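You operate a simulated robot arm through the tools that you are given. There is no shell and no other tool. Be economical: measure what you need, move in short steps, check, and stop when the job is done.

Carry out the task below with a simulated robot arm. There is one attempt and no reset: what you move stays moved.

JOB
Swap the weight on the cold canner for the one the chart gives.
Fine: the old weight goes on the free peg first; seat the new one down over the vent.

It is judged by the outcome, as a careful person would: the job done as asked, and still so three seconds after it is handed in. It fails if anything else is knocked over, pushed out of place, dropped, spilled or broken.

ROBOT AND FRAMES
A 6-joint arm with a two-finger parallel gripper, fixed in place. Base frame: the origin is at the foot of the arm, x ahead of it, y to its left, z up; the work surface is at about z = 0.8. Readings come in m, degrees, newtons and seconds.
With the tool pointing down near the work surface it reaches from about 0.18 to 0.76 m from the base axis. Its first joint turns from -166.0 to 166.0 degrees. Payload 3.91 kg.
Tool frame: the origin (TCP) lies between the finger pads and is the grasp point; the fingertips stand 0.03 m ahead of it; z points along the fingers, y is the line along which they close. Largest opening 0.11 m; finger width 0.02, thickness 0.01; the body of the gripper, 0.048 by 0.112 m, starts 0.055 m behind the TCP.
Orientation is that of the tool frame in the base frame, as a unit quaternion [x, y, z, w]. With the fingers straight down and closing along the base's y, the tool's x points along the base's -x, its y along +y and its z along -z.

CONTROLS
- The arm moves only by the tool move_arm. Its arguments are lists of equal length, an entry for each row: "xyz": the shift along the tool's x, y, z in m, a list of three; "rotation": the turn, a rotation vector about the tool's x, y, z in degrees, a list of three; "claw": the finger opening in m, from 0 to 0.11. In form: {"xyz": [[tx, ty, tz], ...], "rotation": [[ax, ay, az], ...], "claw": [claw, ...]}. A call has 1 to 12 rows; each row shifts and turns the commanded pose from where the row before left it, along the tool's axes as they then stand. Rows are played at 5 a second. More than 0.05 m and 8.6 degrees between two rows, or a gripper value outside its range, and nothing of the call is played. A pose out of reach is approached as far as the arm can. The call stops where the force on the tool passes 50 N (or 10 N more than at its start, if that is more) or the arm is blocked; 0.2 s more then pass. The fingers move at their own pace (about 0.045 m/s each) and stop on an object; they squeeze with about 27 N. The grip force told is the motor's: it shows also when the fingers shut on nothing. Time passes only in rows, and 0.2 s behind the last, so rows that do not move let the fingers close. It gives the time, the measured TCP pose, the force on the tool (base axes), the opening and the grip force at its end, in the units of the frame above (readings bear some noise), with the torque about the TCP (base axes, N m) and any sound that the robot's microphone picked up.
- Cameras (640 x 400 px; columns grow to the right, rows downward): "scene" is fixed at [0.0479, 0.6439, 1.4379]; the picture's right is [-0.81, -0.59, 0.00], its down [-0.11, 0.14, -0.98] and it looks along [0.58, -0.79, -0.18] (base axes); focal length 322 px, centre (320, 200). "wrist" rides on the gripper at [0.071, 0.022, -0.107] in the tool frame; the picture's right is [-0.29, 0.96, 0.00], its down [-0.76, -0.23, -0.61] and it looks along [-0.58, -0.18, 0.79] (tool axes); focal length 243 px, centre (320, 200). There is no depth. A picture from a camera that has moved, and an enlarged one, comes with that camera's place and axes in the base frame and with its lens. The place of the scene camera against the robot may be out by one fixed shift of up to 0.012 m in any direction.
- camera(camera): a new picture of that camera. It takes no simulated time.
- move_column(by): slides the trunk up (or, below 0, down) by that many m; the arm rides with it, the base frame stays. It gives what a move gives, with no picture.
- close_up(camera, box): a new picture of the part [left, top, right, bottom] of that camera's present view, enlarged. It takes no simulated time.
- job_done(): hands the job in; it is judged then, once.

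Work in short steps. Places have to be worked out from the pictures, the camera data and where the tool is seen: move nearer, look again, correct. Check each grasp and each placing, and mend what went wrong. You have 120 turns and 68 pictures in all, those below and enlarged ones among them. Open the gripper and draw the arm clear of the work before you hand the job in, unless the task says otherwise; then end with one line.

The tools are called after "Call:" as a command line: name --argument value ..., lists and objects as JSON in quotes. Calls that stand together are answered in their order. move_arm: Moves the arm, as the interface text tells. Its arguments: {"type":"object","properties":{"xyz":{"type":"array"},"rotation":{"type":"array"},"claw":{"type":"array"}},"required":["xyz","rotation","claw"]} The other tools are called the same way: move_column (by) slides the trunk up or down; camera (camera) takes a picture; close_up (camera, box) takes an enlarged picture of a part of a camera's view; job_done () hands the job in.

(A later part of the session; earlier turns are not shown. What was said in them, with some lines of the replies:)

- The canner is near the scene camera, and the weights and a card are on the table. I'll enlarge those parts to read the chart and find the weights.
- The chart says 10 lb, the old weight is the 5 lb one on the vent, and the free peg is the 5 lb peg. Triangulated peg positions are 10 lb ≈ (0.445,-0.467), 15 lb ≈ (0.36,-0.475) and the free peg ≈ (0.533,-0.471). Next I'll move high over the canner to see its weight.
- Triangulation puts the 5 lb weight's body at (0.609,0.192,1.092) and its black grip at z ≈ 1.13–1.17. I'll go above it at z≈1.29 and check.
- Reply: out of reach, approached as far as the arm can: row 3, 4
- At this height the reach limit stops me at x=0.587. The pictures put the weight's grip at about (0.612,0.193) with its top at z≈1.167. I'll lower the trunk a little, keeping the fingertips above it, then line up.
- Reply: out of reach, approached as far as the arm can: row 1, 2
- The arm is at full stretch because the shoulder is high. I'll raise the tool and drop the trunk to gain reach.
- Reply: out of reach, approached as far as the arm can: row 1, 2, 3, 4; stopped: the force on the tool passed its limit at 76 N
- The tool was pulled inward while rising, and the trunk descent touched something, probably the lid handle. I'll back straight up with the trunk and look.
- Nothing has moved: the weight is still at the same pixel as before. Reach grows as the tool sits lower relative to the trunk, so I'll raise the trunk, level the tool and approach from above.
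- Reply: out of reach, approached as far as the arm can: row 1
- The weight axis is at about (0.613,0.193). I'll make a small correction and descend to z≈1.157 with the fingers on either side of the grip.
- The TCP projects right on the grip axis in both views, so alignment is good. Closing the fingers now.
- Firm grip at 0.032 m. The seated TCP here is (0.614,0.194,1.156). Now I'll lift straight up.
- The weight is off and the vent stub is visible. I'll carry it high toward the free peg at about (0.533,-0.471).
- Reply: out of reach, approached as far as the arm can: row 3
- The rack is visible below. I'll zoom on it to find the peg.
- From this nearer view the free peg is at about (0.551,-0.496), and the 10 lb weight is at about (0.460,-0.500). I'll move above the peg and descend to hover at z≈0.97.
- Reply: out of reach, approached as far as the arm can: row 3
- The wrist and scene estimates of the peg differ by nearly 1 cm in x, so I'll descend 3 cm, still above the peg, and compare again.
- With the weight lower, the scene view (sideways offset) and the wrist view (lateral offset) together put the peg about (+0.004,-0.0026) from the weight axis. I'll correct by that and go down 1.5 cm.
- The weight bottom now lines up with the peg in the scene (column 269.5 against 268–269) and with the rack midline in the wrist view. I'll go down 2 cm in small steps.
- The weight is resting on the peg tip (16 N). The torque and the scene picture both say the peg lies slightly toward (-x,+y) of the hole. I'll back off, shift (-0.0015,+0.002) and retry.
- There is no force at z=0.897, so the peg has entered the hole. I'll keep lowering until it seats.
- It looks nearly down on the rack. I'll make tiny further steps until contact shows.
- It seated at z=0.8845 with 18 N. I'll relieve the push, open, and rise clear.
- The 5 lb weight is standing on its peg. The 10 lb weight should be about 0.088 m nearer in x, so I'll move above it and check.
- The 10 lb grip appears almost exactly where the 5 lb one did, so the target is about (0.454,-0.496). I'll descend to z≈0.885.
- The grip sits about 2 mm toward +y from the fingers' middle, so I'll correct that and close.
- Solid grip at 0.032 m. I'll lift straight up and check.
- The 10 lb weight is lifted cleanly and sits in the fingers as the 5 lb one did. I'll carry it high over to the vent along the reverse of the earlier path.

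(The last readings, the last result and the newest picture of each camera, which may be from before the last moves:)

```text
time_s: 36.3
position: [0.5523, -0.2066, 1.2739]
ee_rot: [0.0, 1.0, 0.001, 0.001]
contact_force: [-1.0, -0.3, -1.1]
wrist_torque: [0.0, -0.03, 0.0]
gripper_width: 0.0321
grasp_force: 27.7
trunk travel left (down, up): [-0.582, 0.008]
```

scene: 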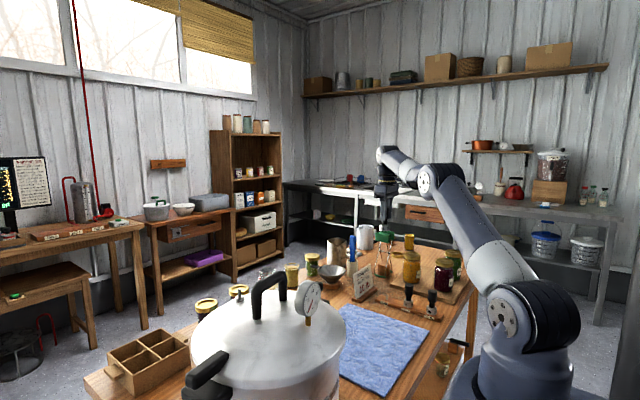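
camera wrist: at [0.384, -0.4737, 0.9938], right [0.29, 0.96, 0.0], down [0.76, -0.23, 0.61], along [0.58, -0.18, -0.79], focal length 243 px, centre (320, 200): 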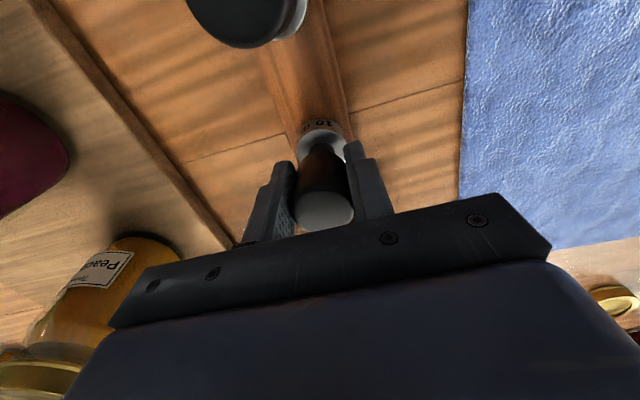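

On track at z=1.274. Continuing to above the vent.

Call:
move_arm --xyz '[[-0.008, 0.04, 0], [-0.008, 0.04, 0], [-0.008, 0.04, 0], [-0.008, 0.04, 0], [-0.008, 0.04, 0], [-0.008, 0.04, 0], [-0.008, 0.04, 0], [-0.005, 0.04, 0], [0, 0.04, 0], [0, 0.04, 0], [0, 0, 0.02], [0, 0, 0]]' --rotation '[[0, 0, 0], [0, 0, 0], [0, 0, 0], [0, 0, 0], [0, 0, 0], [0, 0, 0], [0, 0, 0], [0, 0, 0], [0, 0, 0], [0, 0, 0], [0, 0, 0], [0, 0, 0]]' --claw '[0.025, 0.025, 0.025, 0.025, 0.025, 0.025, 0.025, 0.025, 0.025, 0.025, 0.025, 0.025]'

Call:
camera --camera "wrist"

Call:
close_up --camera "scene" --box '[180, 200, 300, 300]'

```text
time_s: 38.9
position: [0.6106, 0.1936, 1.2552]
ee_rot: [0.0, 1.0, 0.0, 0.0]
contact_force: [-0.8, -0.3, -1.1]
wrist_torque: [-0.01, 0.0, -0.01]
gripper_width: 0.032
grasp_force: 27.3
trunk travel left (down, up): [-0.582, 0.008]
```

```text
29 pictures are left
camera wrist: at [0.5404, 0.2157, 1.3636], right [0.29, 0.96, 0.0], down [0.76, -0.23, 0.61], along [0.58, -0.18, -0.79], focal length 243 px, centre (320, 200)
```

wrist: 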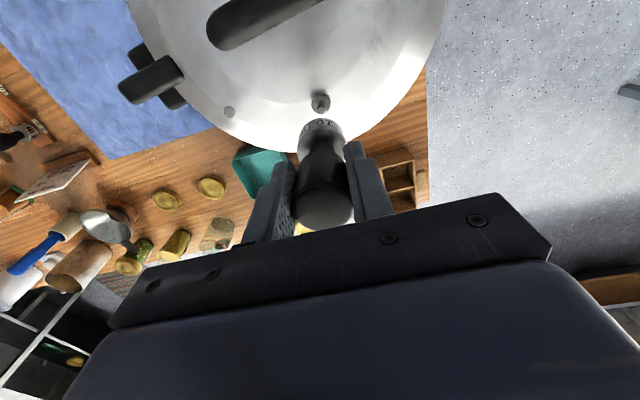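

```text
4.00 times, centred on (240, 250) of scene
camera zoom: at [0.0479, 0.6439, 1.4379], right [-0.81, -0.59, 0.0], down [-0.11, 0.14, -0.98], along [0.58, -0.79, -0.18], focal length 1288 px, centre (640, 0)
```

zoom: 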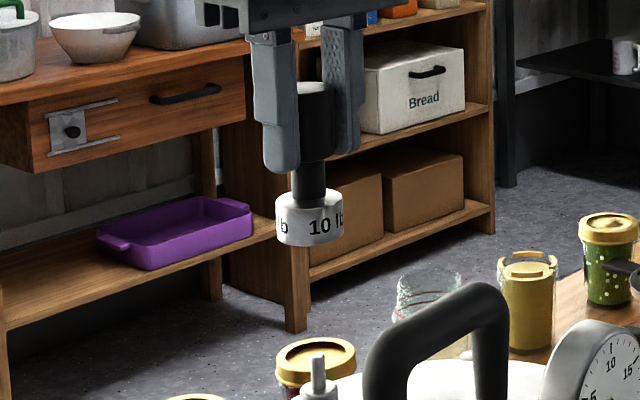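

I'll align to the recorded seat pose (0.6135,0.194) and descend to z≈1.195, then check the weight against the vent pin.

Call:
move_arm --xyz '[[-0.003, 0.0005, 0.02], [0, 0, 0.02], [0, 0, 0.02], [0, 0, 0]]' --rotation '[[0, 0, 0], [0, 0, 0], [0, 0, 0], [0, 0, 0]]' --claw '[0.025, 0.025, 0.025, 0.025]'

Call:
close_up --camera "scene" --box '[208, 255, 272, 305]'

Call:
close_up --camera "wrist" --box '[240, 40, 400, 240]'

```text
time_s: 39.9
position: [0.6139, 0.1973, 1.1963]
ee_rot: [-0.001, 1.0, 0.0, -0.001]
contact_force: [0.3, 0.1, -0.7]
wrist_torque: [-0.01, 0.02, 0.02]
gripper_width: 0.0321
grasp_force: 26.8
trunk travel left (down, up): [-0.582, 0.008]
```

```text
8.00 times, centred on (240, 280) of scene
camera zoom: at [0.0479, 0.6439, 1.4379], right [-0.81, -0.59, 0.0], down [-0.11, 0.14, -0.98], along [0.58, -0.79, -0.18], focal length 2577 px, centre (960, -440)
```

zoom: 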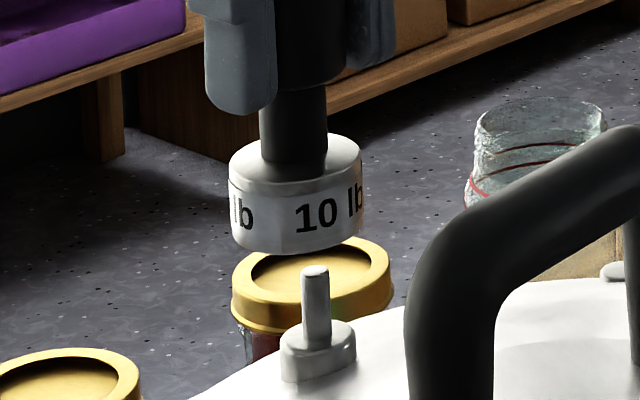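

```text
2.00 times, centred on (320, 140) of wrist
camera zoom: at [0.5431, 0.2182, 1.3037], right [0.29, 0.96, 0.0], down [0.76, -0.23, 0.61], along [0.58, -0.18, -0.79], focal length 485 px, centre (320, 320)
```

zoom: 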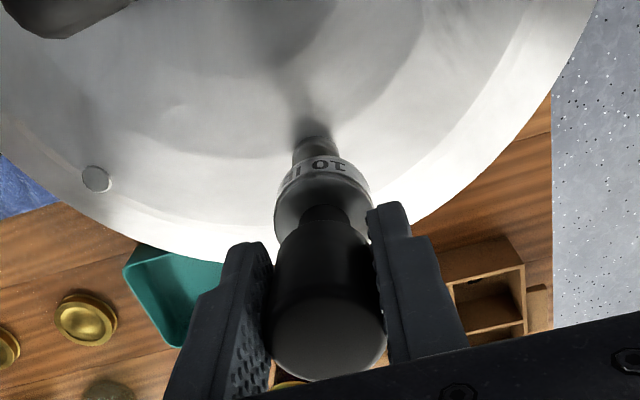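

The reading and both views show I'm about 3–4 mm too far in +y and slightly too far in x. I'll correct by (-0.002,-0.0035), drop 1 cm and re-check.

Call:
move_arm --xyz '[[0.002, -0.0035, 0], [0, 0, 0.008], [0, 0, 0], [0, 0, 0]]' --rotation '[[0, 0, 0], [0, 0, 0], [0, 0, 0], [0, 0, 0]]' --claw '[0.025, 0.025, 0.025, 0.025]'

Call:
close_up --camera "scene" --box '[208, 260, 272, 300]'

Call:
close_up --camera "wrist" --box '[280, 90, 360, 140]'

```text
time_s: 40.9
position: [0.612, 0.1934, 1.1867]
ee_rot: [0.001, 1.0, 0.0, 0.0]
contact_force: [0.0, -0.7, -1.2]
wrist_torque: [0.0, -0.01, 0.0]
gripper_width: 0.0322
grasp_force: 27.3
trunk travel left (down, up): [-0.582, 0.008]
```

```text
10.00 times, centred on (240, 280) of scene
camera zoom: at [0.0479, 0.6439, 1.4379], right [-0.81, -0.59, 0.0], down [-0.11, 0.14, -0.98], along [0.58, -0.79, -0.18], focal length 3221 px, centre (1120, -600)
```

zoom: 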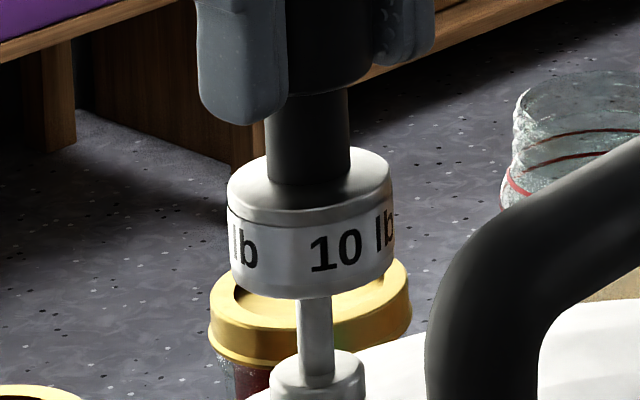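

```text
8.00 times, centred on (320, 115) of wrist
camera zoom: at [0.5413, 0.2143, 1.2956], right [0.29, 0.96, 0.0], down [0.76, -0.23, 0.61], along [0.58, -0.18, -0.79], focal length 1941 px, centre (320, 880)
```

zoom: 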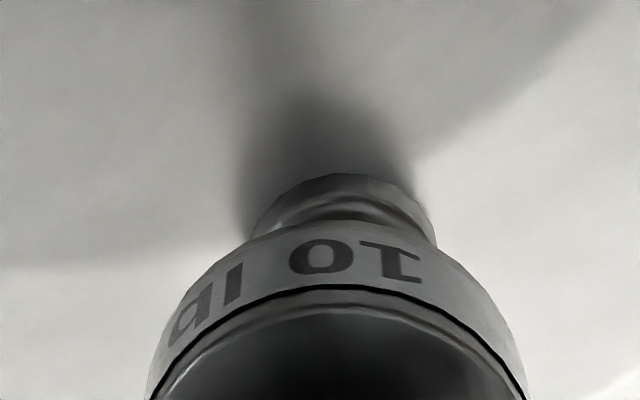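

The alignment is now within about 1–2 mm. I'll nudge (-0.001,+0.001) and lower gently, watching the force.

Call:
move_arm --xyz '[[0.001, 0.001, 0], [0, 0, 0.003], [0, 0, 0.003], [0, 0, 0.003], [0, 0, 0]]' --rotation '[[0, 0, 0], [0, 0, 0], [0, 0, 0], [0, 0, 0], [0, 0, 0]]' --claw '[0.025, 0.025, 0.025, 0.025, 0.025]'

```text
time_s: 42.1
position: [0.6111, 0.1938, 1.1798]
ee_rot: [0.0, 1.0, 0.0, 0.0]
contact_force: [0.4, -0.2, -0.1]
wrist_torque: [-0.01, 0.01, 0.01]
gripper_width: 0.0322
grasp_force: 26.5
trunk travel left (down, up): [-0.582, 0.008]
```

No contact yet. Continuing down in small steps.

Call:
move_arm --xyz '[[0, 0, 0.003], [0, 0, 0.003], [0, 0, 0.002], [0, 0, 0]]' --rotation '[[0, 0, 0], [0, 0, 0], [0, 0, 0], [0, 0, 0]]' --claw '[0.025, 0.025, 0.025, 0.025]'

Call:
close_up --camera "scene" --box '[208, 260, 272, 300]'

```text
time_s: 43.1
position: [0.6112, 0.1939, 1.1701]
ee_rot: [0.0, 1.0, -0.001, 0.0]
contact_force: [-0.2, 0.7, -0.9]
wrist_torque: [0.0, 0.05, -0.01]
gripper_width: 0.0319
grasp_force: 26.9
trunk travel left (down, up): [-0.582, 0.008]
```

```text
10.00 times, centred on (240, 280) of scene
camera zoom: at [0.0479, 0.6439, 1.4379], right [-0.81, -0.59, 0.0], down [-0.11, 0.14, -0.98], along [0.58, -0.79, -0.18], focal length 3221 px, centre (1120, -600)
```

zoom: 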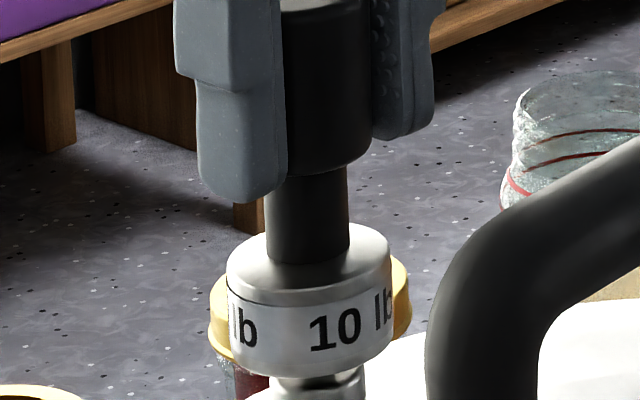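

There is no contact force at z=1.170 and the pin is inside the bore. I'll continue down to the seat at about 1.157.

Call:
move_arm --xyz '[[0, 0, 0.004], [0, 0, 0.004], [0, 0, 0.003], [0, 0, 0]]' --rotation '[[0, 0, 0], [0, 0, 0], [0, 0, 0], [0, 0, 0]]' --claw '[0.025, 0.025, 0.025, 0.025]'

Call:
move_arm --xyz '[[0, 0, 0.002], [0, 0, 0.001], [0, 0, 0.001], [0, 0, 0]]' --rotation '[[0, 0, 0], [0, 0, 0], [0, 0, 0], [0, 0, 0]]' --claw '[0.025, 0.025, 0.025, 0.025]'

Call:
close_up --camera "scene" --box '[208, 265, 272, 305]'

```text
time_s: 44.1
position: [0.6097, 0.1944, 1.1619]
ee_rot: [0.0, 1.0, 0.0, 0.003]
contact_force: [0.8, 1.5, 19.3]
wrist_torque: [0.32, -0.18, 0.02]
gripper_width: 0.0323
grasp_force: 27.0
trunk travel left (down, up): [-0.582, 0.008]
```

```text
time_s: 45.1
position: [0.6091, 0.1945, 1.1574]
ee_rot: [0.0, 1.0, 0.0, 0.001]
contact_force: [2.8, 1.0, 16.5]
wrist_torque: [0.16, -0.21, -0.03]
gripper_width: 0.0322
grasp_force: 27.5
trunk travel left (down, up): [-0.582, 0.008]
```

```text
10.00 times, centred on (240, 285) of scene
camera zoom: at [0.0479, 0.6439, 1.4379], right [-0.81, -0.59, 0.0], down [-0.11, 0.14, -0.98], along [0.58, -0.79, -0.18], focal length 3221 px, centre (1120, -650)
```

zoom: 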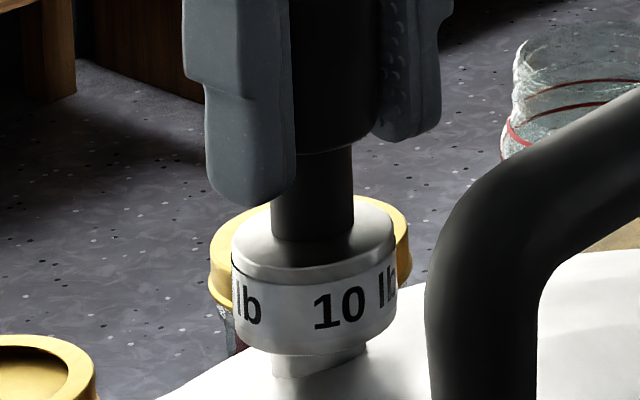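

The body stopped about 5 mm short and slid up in the fingers. The reaction force and torque point to +x/+y, so the weight is sitting slightly off toward -x. I'll ease up a little, shift (+0.003,+0.001) and press down again gently.

Call:
move_arm --xyz '[[0, 0, -0.003], [0, 0, -0.003], [-0.0015, 0.0005, 0], [-0.0015, 0.0005, 0], [0, 0, 0]]' --rotation '[[0, 0, 0], [0, 0, 0], [0, 0, 0], [0, 0, 0], [0, 0, 0]]' --claw '[0.025, 0.025, 0.025, 0.025, 0.025]'

Call:
close_up --camera "scene" --box '[208, 265, 272, 305]'

Call:
close_up --camera "wrist" --box '[240, 60, 400, 240]'

```text
time_s: 46.3
position: [0.6128, 0.1952, 1.1611]
ee_rot: [0.0, 1.0, 0.0, 0.0]
contact_force: [-10.5, -5.3, -2.4]
wrist_torque: [-0.26, 0.74, -0.05]
gripper_width: 0.0324
grasp_force: 26.8
trunk travel left (down, up): [-0.582, 0.008]
```

```text
10.00 times, centred on (240, 285) of scene
camera zoom: at [0.0479, 0.6439, 1.4379], right [-0.81, -0.59, 0.0], down [-0.11, 0.14, -0.98], along [0.58, -0.79, -0.18], focal length 3221 px, centre (1120, -650)
```

zoom: 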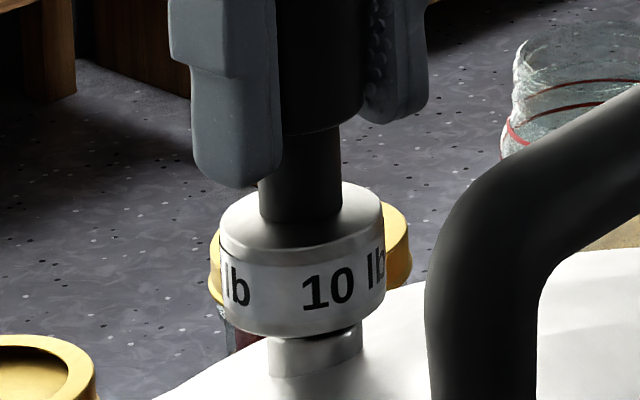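

```text
2.22 times, centred on (320, 150) of wrist
camera zoom: at [0.5426, 0.2167, 1.2694], right [0.29, 0.96, 0.0], down [0.76, -0.23, 0.61], along [0.58, -0.18, -0.8], focal length 539 px, centre (320, 311)
```

zoom: 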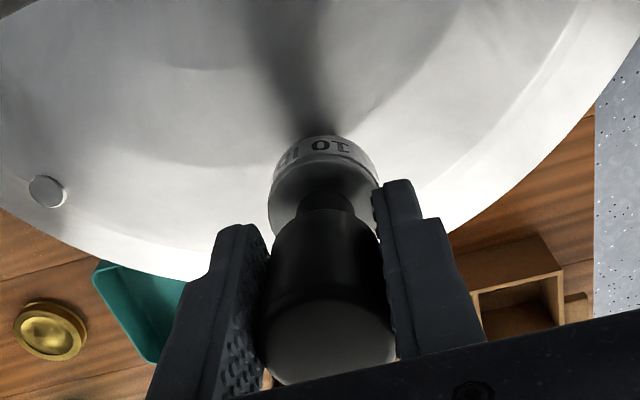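

The sideways force has reversed (-10 N), so the pin is snug in the bore and the true alignment is about 1 mm from the former spot. I'll go back by (-0.0023,-0.0008), lower and check the force.

Call:
move_arm --xyz '[[0.0023, -0.0008, 0], [0, 0, 0], [0, 0, 0.002], [0, 0, 0.002], [0, 0, 0]]' --rotation '[[0, 0, 0], [0, 0, 0], [0, 0, 0], [0, 0, 0], [0, 0, 0]]' --claw '[0.025, 0.025, 0.025, 0.025, 0.025]'

Call:
close_up --camera "scene" --box '[180, 220, 300, 320]'

```text
time_s: 47.5
position: [0.6115, 0.1953, 1.1575]
ee_rot: [0.0, 1.0, 0.0, 0.001]
contact_force: [0.9, 0.3, 1.6]
wrist_torque: [0.05, -0.03, 0.0]
gripper_width: 0.0321
grasp_force: 27.5
trunk travel left (down, up): [-0.582, 0.008]
```

```text
4.00 times, centred on (240, 270) of scene
camera zoom: at [0.0479, 0.6439, 1.4379], right [-0.81, -0.59, 0.0], down [-0.11, 0.14, -0.98], along [0.58, -0.79, -0.18], focal length 1288 px, centre (640, -80)
```

zoom: 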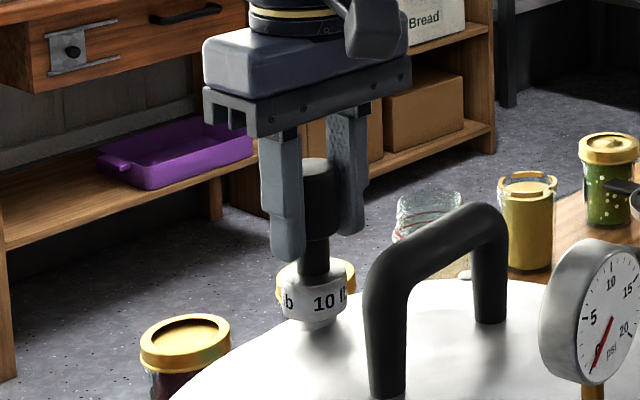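

Now it matches the original seated picture almost exactly (handle top row 158, label row about 302), with almost no side force. I'll press down lightly to confirm the seat.

Call:
move_arm --xyz '[[0, 0, 0.002], [0, 0, 0.001], [0, 0, 0]]' --rotation '[[0, 0, 0], [0, 0, 0], [0, 0, 0]]' --claw '[0.025, 0.025, 0.025]'

Call:
close_up --camera "scene" --box '[208, 265, 272, 305]'

```text
time_s: 48.3
position: [0.6121, 0.1951, 1.156]
ee_rot: [0.001, 1.0, 0.0, 0.001]
contact_force: [2.0, 3.0, 13.8]
wrist_torque: [0.23, -0.16, 0.04]
gripper_width: 0.0321
grasp_force: 26.9
trunk travel left (down, up): [-0.582, 0.008]
```

```text
10.00 times, centred on (240, 285) of scene
camera zoom: at [0.0479, 0.6439, 1.4379], right [-0.81, -0.59, 0.0], down [-0.11, 0.14, -0.98], along [0.58, -0.79, -0.18], focal length 3221 px, centre (1120, -650)
```

zoom: 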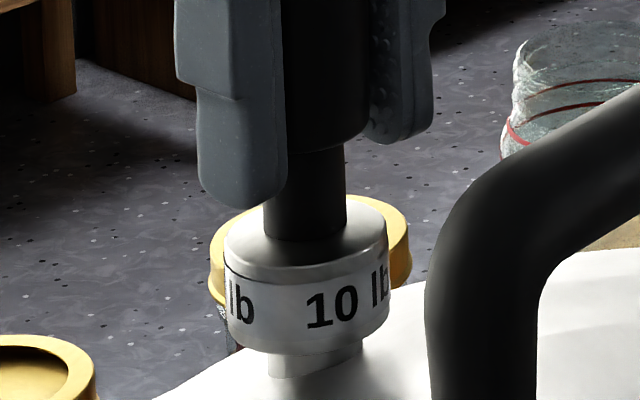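

It presses back at 14 N and the pin is well inside the bore. I'll ease off, open so it settles under its own weight, rise clear and inspect.

Call:
move_arm --xyz '[[0, 0, -0.003], [0, 0, 0], [0, 0, 0], [0, 0, 0], [0, 0, 0], [0, 0, 0]]' --rotation '[[0, 0, 0], [0, 0, 0], [0, 0, 0], [0, 0, 0], [0, 0, 0], [0, 0, 0]]' --claw '[0.03, 0.04, 0.06, 0.09, 0.09, 0.09]'

Call:
close_up --camera "scene" --box '[208, 265, 272, 305]'

Call:
close_up --camera "scene" --box '[180, 220, 300, 320]'

```text
time_s: 49.7
position: [0.6138, 0.1954, 1.1583]
ee_rot: [0.0, 1.0, 0.0, -0.001]
contact_force: [-0.1, 0.3, 0.4]
wrist_torque: [0.01, 0.0, -0.02]
gripper_width: 0.0897
grasp_force: 0.0
trunk travel left (down, up): [-0.582, 0.008]
```

```text
10.00 times, centred on (240, 285) of scene
camera zoom: at [0.0479, 0.6439, 1.4379], right [-0.81, -0.59, 0.0], down [-0.11, 0.14, -0.98], along [0.58, -0.79, -0.18], focal length 3221 px, centre (1120, -650)
```

zoom: 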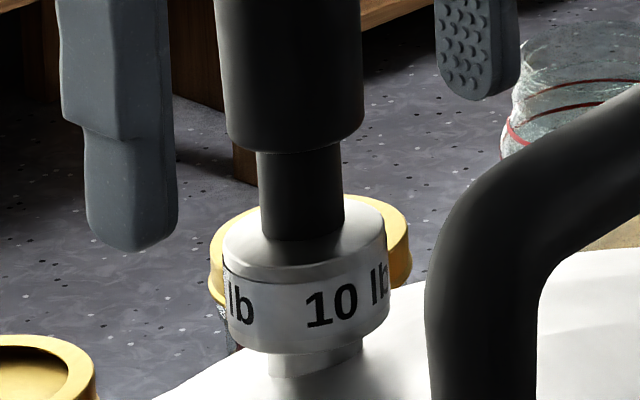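

```text
4.00 times, centred on (240, 270) of scene
camera zoom: at [0.0479, 0.6439, 1.4379], right [-0.81, -0.59, 0.0], down [-0.11, 0.14, -0.98], along [0.58, -0.79, -0.18], focal length 1288 px, centre (640, -80)
```

zoom: 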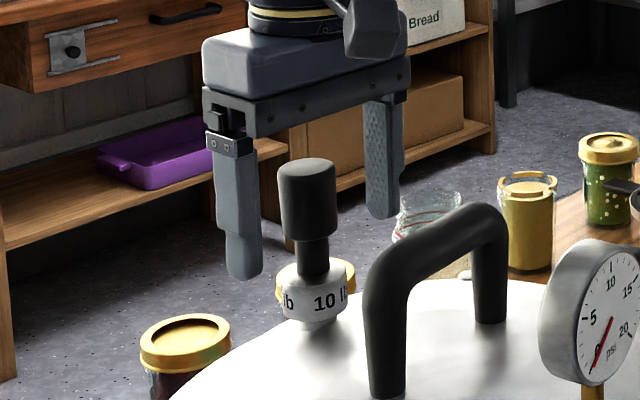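

The height matches the original exactly, but the weight leans about 1° and sits about 1–2 mm off the vent axis. I'll look from the wrist before straightening it.

Call:
close_up --camera "wrist" --box '[240, 60, 400, 240]'

Call:
camera --camera "wrist"

```text
2.22 times, centred on (320, 150) of wrist
camera zoom: at [0.5418, 0.2168, 1.2653], right [0.29, 0.96, 0.0], down [0.76, -0.23, 0.61], along [0.58, -0.18, -0.79], focal length 539 px, centre (320, 311)
```

zoom: 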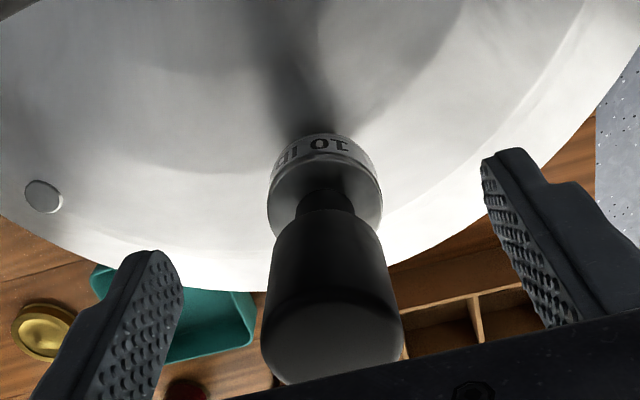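

```text
14 pictures are left
camera wrist: at [0.5418, 0.2168, 1.2653], right [0.29, 0.96, 0.0], down [0.76, -0.23, 0.61], along [0.58, -0.18, -0.79], focal length 243 px, centre (320, 200)
```

wrist: 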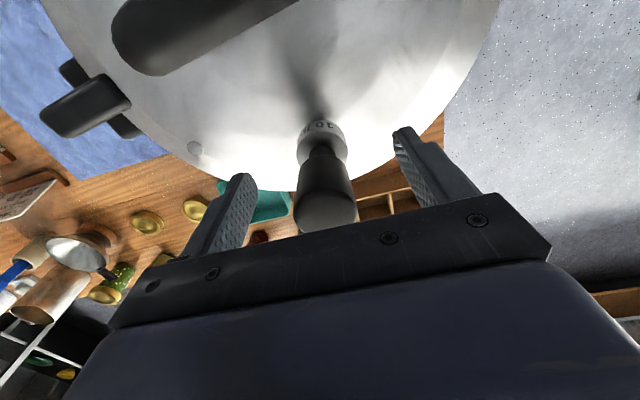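

Comparing finger and handle positions, the body was already resting on the vent at first contact; the fingers just slid along the grip afterwards. The height equals the original. I'll take a light grip at the recorded centre (y≈0.194) to straighten it, press slightly, and release.

Call:
move_arm --xyz '[[0, -0.0013, 0], [0, 0, 0], [0, 0, 0], [0, 0, 0], [0, 0, 0], [0, 0, 0], [0, 0, 0.002], [0, 0, 0]]' --rotation '[[0, 0, 0], [0, 0, 0], [0, 0, 0], [0, 0, 0], [0, 0, 0], [0, 0, 0], [0, 0, 0], [0, 0, 0]]' --claw '[0.09, 0.06, 0.04, 0.028, 0.028, 0.028, 0.028, 0.028]'

```text
time_s: 51.5
position: [0.612, 0.1939, 1.1567]
ee_rot: [0.0, 1.0, 0.001, 0.002]
contact_force: [2.9, 0.4, 13.6]
wrist_torque: [-0.1, -0.25, 0.0]
gripper_width: 0.0324
grasp_force: 26.8
trunk travel left (down, up): [-0.582, 0.008]
```

It is rigidly down: 2 mm of command gave 13.6 N. Releasing and rising clear.

Call:
move_arm --xyz '[[-0.0005, 0, -0.002], [0, 0, 0], [0, 0, 0], [0, 0, 0], [0, 0, 0], [0, 0, -0.02], [0, 0, -0.04], [0, 0, -0.04], [0, 0, 0]]' --rotation '[[0, 0, 0], [0, 0, 0], [0, 0, 0], [0, 0, 0], [0, 0, 0], [0, 0, 0], [0, 0, 0], [0, 0, 0], [0, 0, 0]]' --claw '[0.03, 0.05, 0.08, 0.1, 0.1, 0.1, 0.1, 0.1, 0.1]'

Call:
close_up --camera "scene" --box '[180, 220, 300, 320]'

Call:
close_up --camera "scene" --box '[208, 265, 272, 305]'

```text
time_s: 53.5
position: [0.6136, 0.1919, 1.2571]
ee_rot: [0.0, 1.0, 0.0, 0.0]
contact_force: [0.7, -0.3, 0.0]
wrist_torque: [0.01, -0.01, -0.01]
gripper_width: 0.1
grasp_force: 0.0
trunk travel left (down, up): [-0.582, 0.008]
```

```text
4.00 times, centred on (240, 270) of scene
camera zoom: at [0.0479, 0.6439, 1.4379], right [-0.81, -0.59, 0.0], down [-0.11, 0.14, -0.98], along [0.58, -0.79, -0.18], focal length 1288 px, centre (640, -80)
```

zoom: 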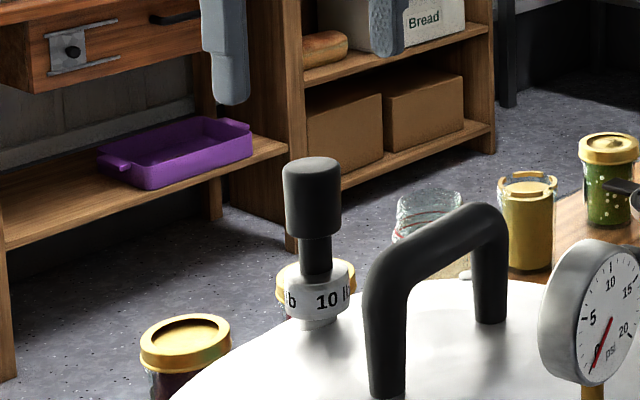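

```text
10.00 times, centred on (240, 285) of scene
camera zoom: at [0.0479, 0.6439, 1.4379], right [-0.81, -0.59, 0.0], down [-0.11, 0.14, -0.98], along [0.58, -0.79, -0.18], focal length 3221 px, centre (1120, -650)
```

zoom: 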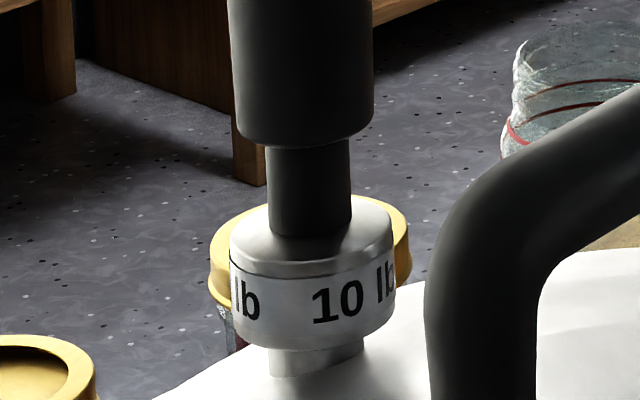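

The weight now stands upright and aligned on the vent axis, but it may have been drawn up about 1 mm as I released. I'll close the fingers and press gently on top of the grip to make sure it is fully down.

Call:
move_arm --xyz '[[0.001, 0.0022, 0], [0, 0, 0], [0, 0, 0], [0, 0, 0], [0, 0, 0.015], [0, 0, 0.012], [0, 0, 0.01], [0, 0, 0.003], [0, 0, 0]]' --rotation '[[0, 0, 0], [0, 0, 0], [0, 0, 0], [0, 0, 0], [0, 0, 0], [0, 0, 0], [0, 0, 0], [0, 0, 0], [0, 0, 0]]' --claw '[0.06, 0.03, 0, 0, 0, 0, 0, 0, 0]'

```text
time_s: 55.5
position: [0.6114, 0.1951, 1.2174]
ee_rot: [0.0, 1.0, 0.0, 0.0]
contact_force: [-0.4, -0.2, -0.1]
wrist_torque: [0.01, 0.01, -0.02]
gripper_width: 0.0
grasp_force: 27.1
trunk travel left (down, up): [-0.582, 0.008]
```

No contact yet at tip z≈1.187. I'll go further in 2–3 mm steps.

Call:
move_arm --xyz '[[0, 0, 0.003], [0, 0, 0.003], [0, 0, 0.002], [0, 0, 0]]' --rotation '[[0, 0, 0], [0, 0, 0], [0, 0, 0], [0, 0, 0]]' --claw '[0, 0, 0, 0]'

```text
time_s: 56.5
position: [0.6099, 0.1951, 1.211]
ee_rot: [0.0, 1.0, 0.0, -0.001]
contact_force: [-0.5, -1.0, 0.2]
wrist_torque: [0.0, 0.01, -0.01]
gripper_width: 0.0001
grasp_force: 26.3
trunk travel left (down, up): [-0.582, 0.008]
```

Call:
move_arm --xyz '[[-0.001, -0.0005, 0.002], [0, 0, 0.002], [0, 0, 0.002], [0, 0, 0]]' --rotation '[[0, 0, 0], [0, 0, 0], [0, 0, 0], [0, 0, 0]]' --claw '[0, 0, 0, 0]'

```text
time_s: 57.5
position: [0.6118, 0.1948, 1.2046]
ee_rot: [0.0, 1.0, 0.001, 0.001]
contact_force: [-0.3, -0.3, 4.3]
wrist_torque: [0.05, -0.01, -0.01]
gripper_width: 0.0
grasp_force: 27.1
trunk travel left (down, up): [-0.582, 0.008]
```

Contact just began at 4 N. I'll press slightly more.

Call:
move_arm --xyz '[[0, 0, 0.0015], [0, 0, 0.0015], [0, 0, 0]]' --rotation '[[0, 0, 0], [0, 0, 0], [0, 0, 0]]' --claw '[0, 0, 0]'

Call:
close_up --camera "scene" --box '[208, 265, 272, 305]'

```text
time_s: 58.3
position: [0.6106, 0.1944, 1.2043]
ee_rot: [0.001, 1.0, 0.001, 0.004]
contact_force: [-0.9, 2.0, 29.4]
wrist_torque: [0.13, -0.02, 0.0]
gripper_width: 0.0
grasp_force: 27.0
trunk travel left (down, up): [-0.582, 0.008]
```

```text
10.00 times, centred on (240, 285) of scene
camera zoom: at [0.0479, 0.6439, 1.4379], right [-0.81, -0.59, 0.0], down [-0.11, 0.14, -0.98], along [0.58, -0.79, -0.18], focal length 3221 px, centre (1120, -650)
```

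zoom: 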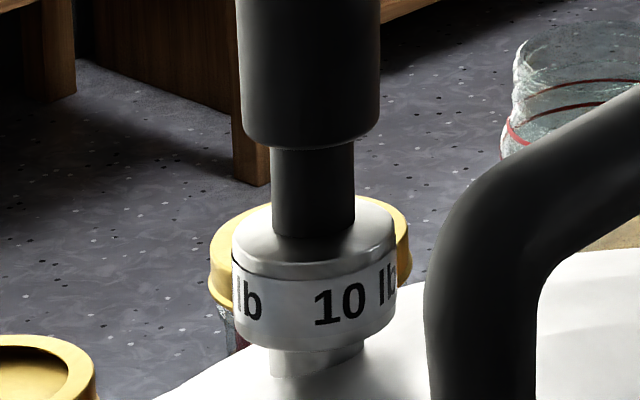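

It holds at 29 N with no movement, so it is fully seated. I'll lift off straight, back away, and check everything.

Call:
move_arm --xyz '[[0, 0, -0.01], [0, 0, -0.03], [0, 0, -0.03], [0.03, -0.02, -0.02], [0.04, -0.03, 0], [0.04, -0.03, 0], [0.04, -0.03, 0], [0.04, -0.03, 0], [0.03, -0.03, 0], [0, -0.03, 0], [0, 0, 0], [0, 0, 0]]' --rotation '[[0, 0, 0], [0, 0, 0], [0, 0, 0], [0, 0, 0], [0, 0, 0], [0, 0, 0], [0, 0, 0], [0, 0, 0], [0, 0, 0], [0, 0, 0], [0, 0, 0], [0, 0, 0]]' --claw '[0, 0, 0, 0, 0, 0.05, 0.1, 0.1, 0.1, 0.1, 0.1, 0.1]'

Call:
close_up --camera "scene" --box '[180, 220, 300, 320]'

Call:
camera --camera "scene"

Call:
close_up --camera "scene" --box '[320, 230, 480, 330]'

```text
time_s: 60.9
position: [0.3912, -0.0079, 1.2893]
ee_rot: [0.001, 1.0, 0.0, 0.0]
contact_force: [1.0, 1.2, -0.2]
wrist_torque: [-0.01, 0.02, 0.02]
gripper_width: 0.0999
grasp_force: 0.1
trunk travel left (down, up): [-0.582, 0.008]
```

```text
4.00 times, centred on (240, 270) of scene
camera zoom: at [0.0479, 0.6439, 1.4379], right [-0.81, -0.59, 0.0], down [-0.11, 0.14, -0.98], along [0.58, -0.79, -0.18], focal length 1288 px, centre (640, -80)
```

zoom: 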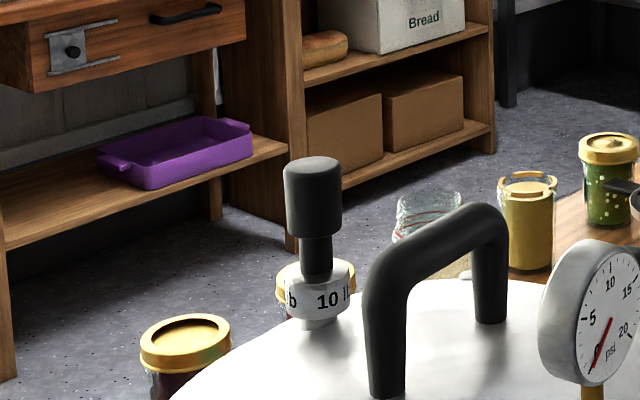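

```text
9 pictures are left
```

scene: 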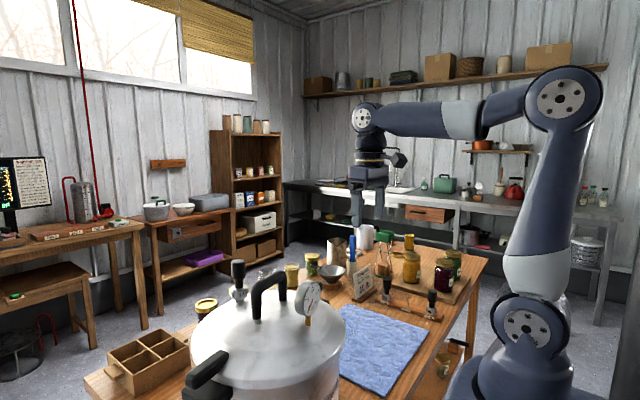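

```text
4.00 times, centred on (400, 280) of scene
camera zoom: at [0.0479, 0.6439, 1.4379], right [-0.81, -0.59, 0.0], down [-0.11, 0.14, -0.98], along [0.58, -0.79, -0.18], focal length 1288 px, centre (0, -120)
```

zoom: 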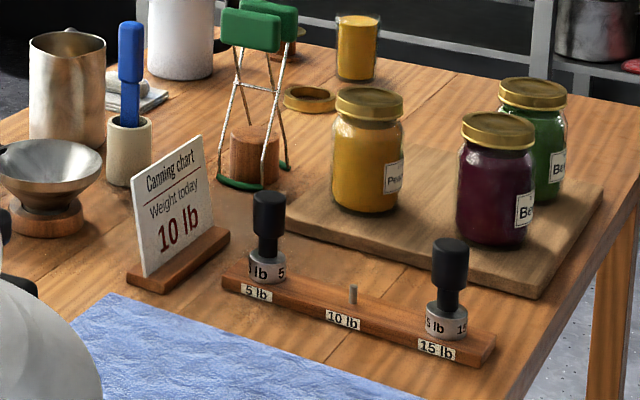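

The rack and table are in order, and the 5 lb weight is on its peg. The 10 lb weight looks perhaps 1 mm higher than the original seat, so I'll zoom right in on the joint.

Call:
close_up --camera "scene" --box '[224, 286, 256, 306]'

```text
16.00 times, centred on (240, 296) of scene
camera zoom: at [0.0479, 0.6439, 1.4379], right [-0.81, -0.59, 0.0], down [-0.11, 0.14, -0.98], along [0.58, -0.79, -0.18], focal length 5153 px, centre (1600, -1336)
```

zoom: 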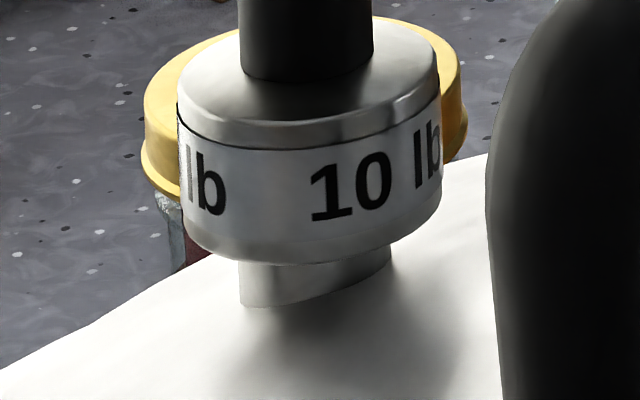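

The body's lower edge (row 300.1) matches the height predicted for resting on the vent boss (300.15), and there is no gap. The weight stands upright, the gripper is open and clear, and nothing else has moved, so I'm handing in.

Call:
job_done

```text
The job is handed in.
```

The chart called for 10 lb: the old 5 lb weight is on the free 5 lb peg, and the 10 lb weight is seated down over the canner's vent, with nothing else disturbed.
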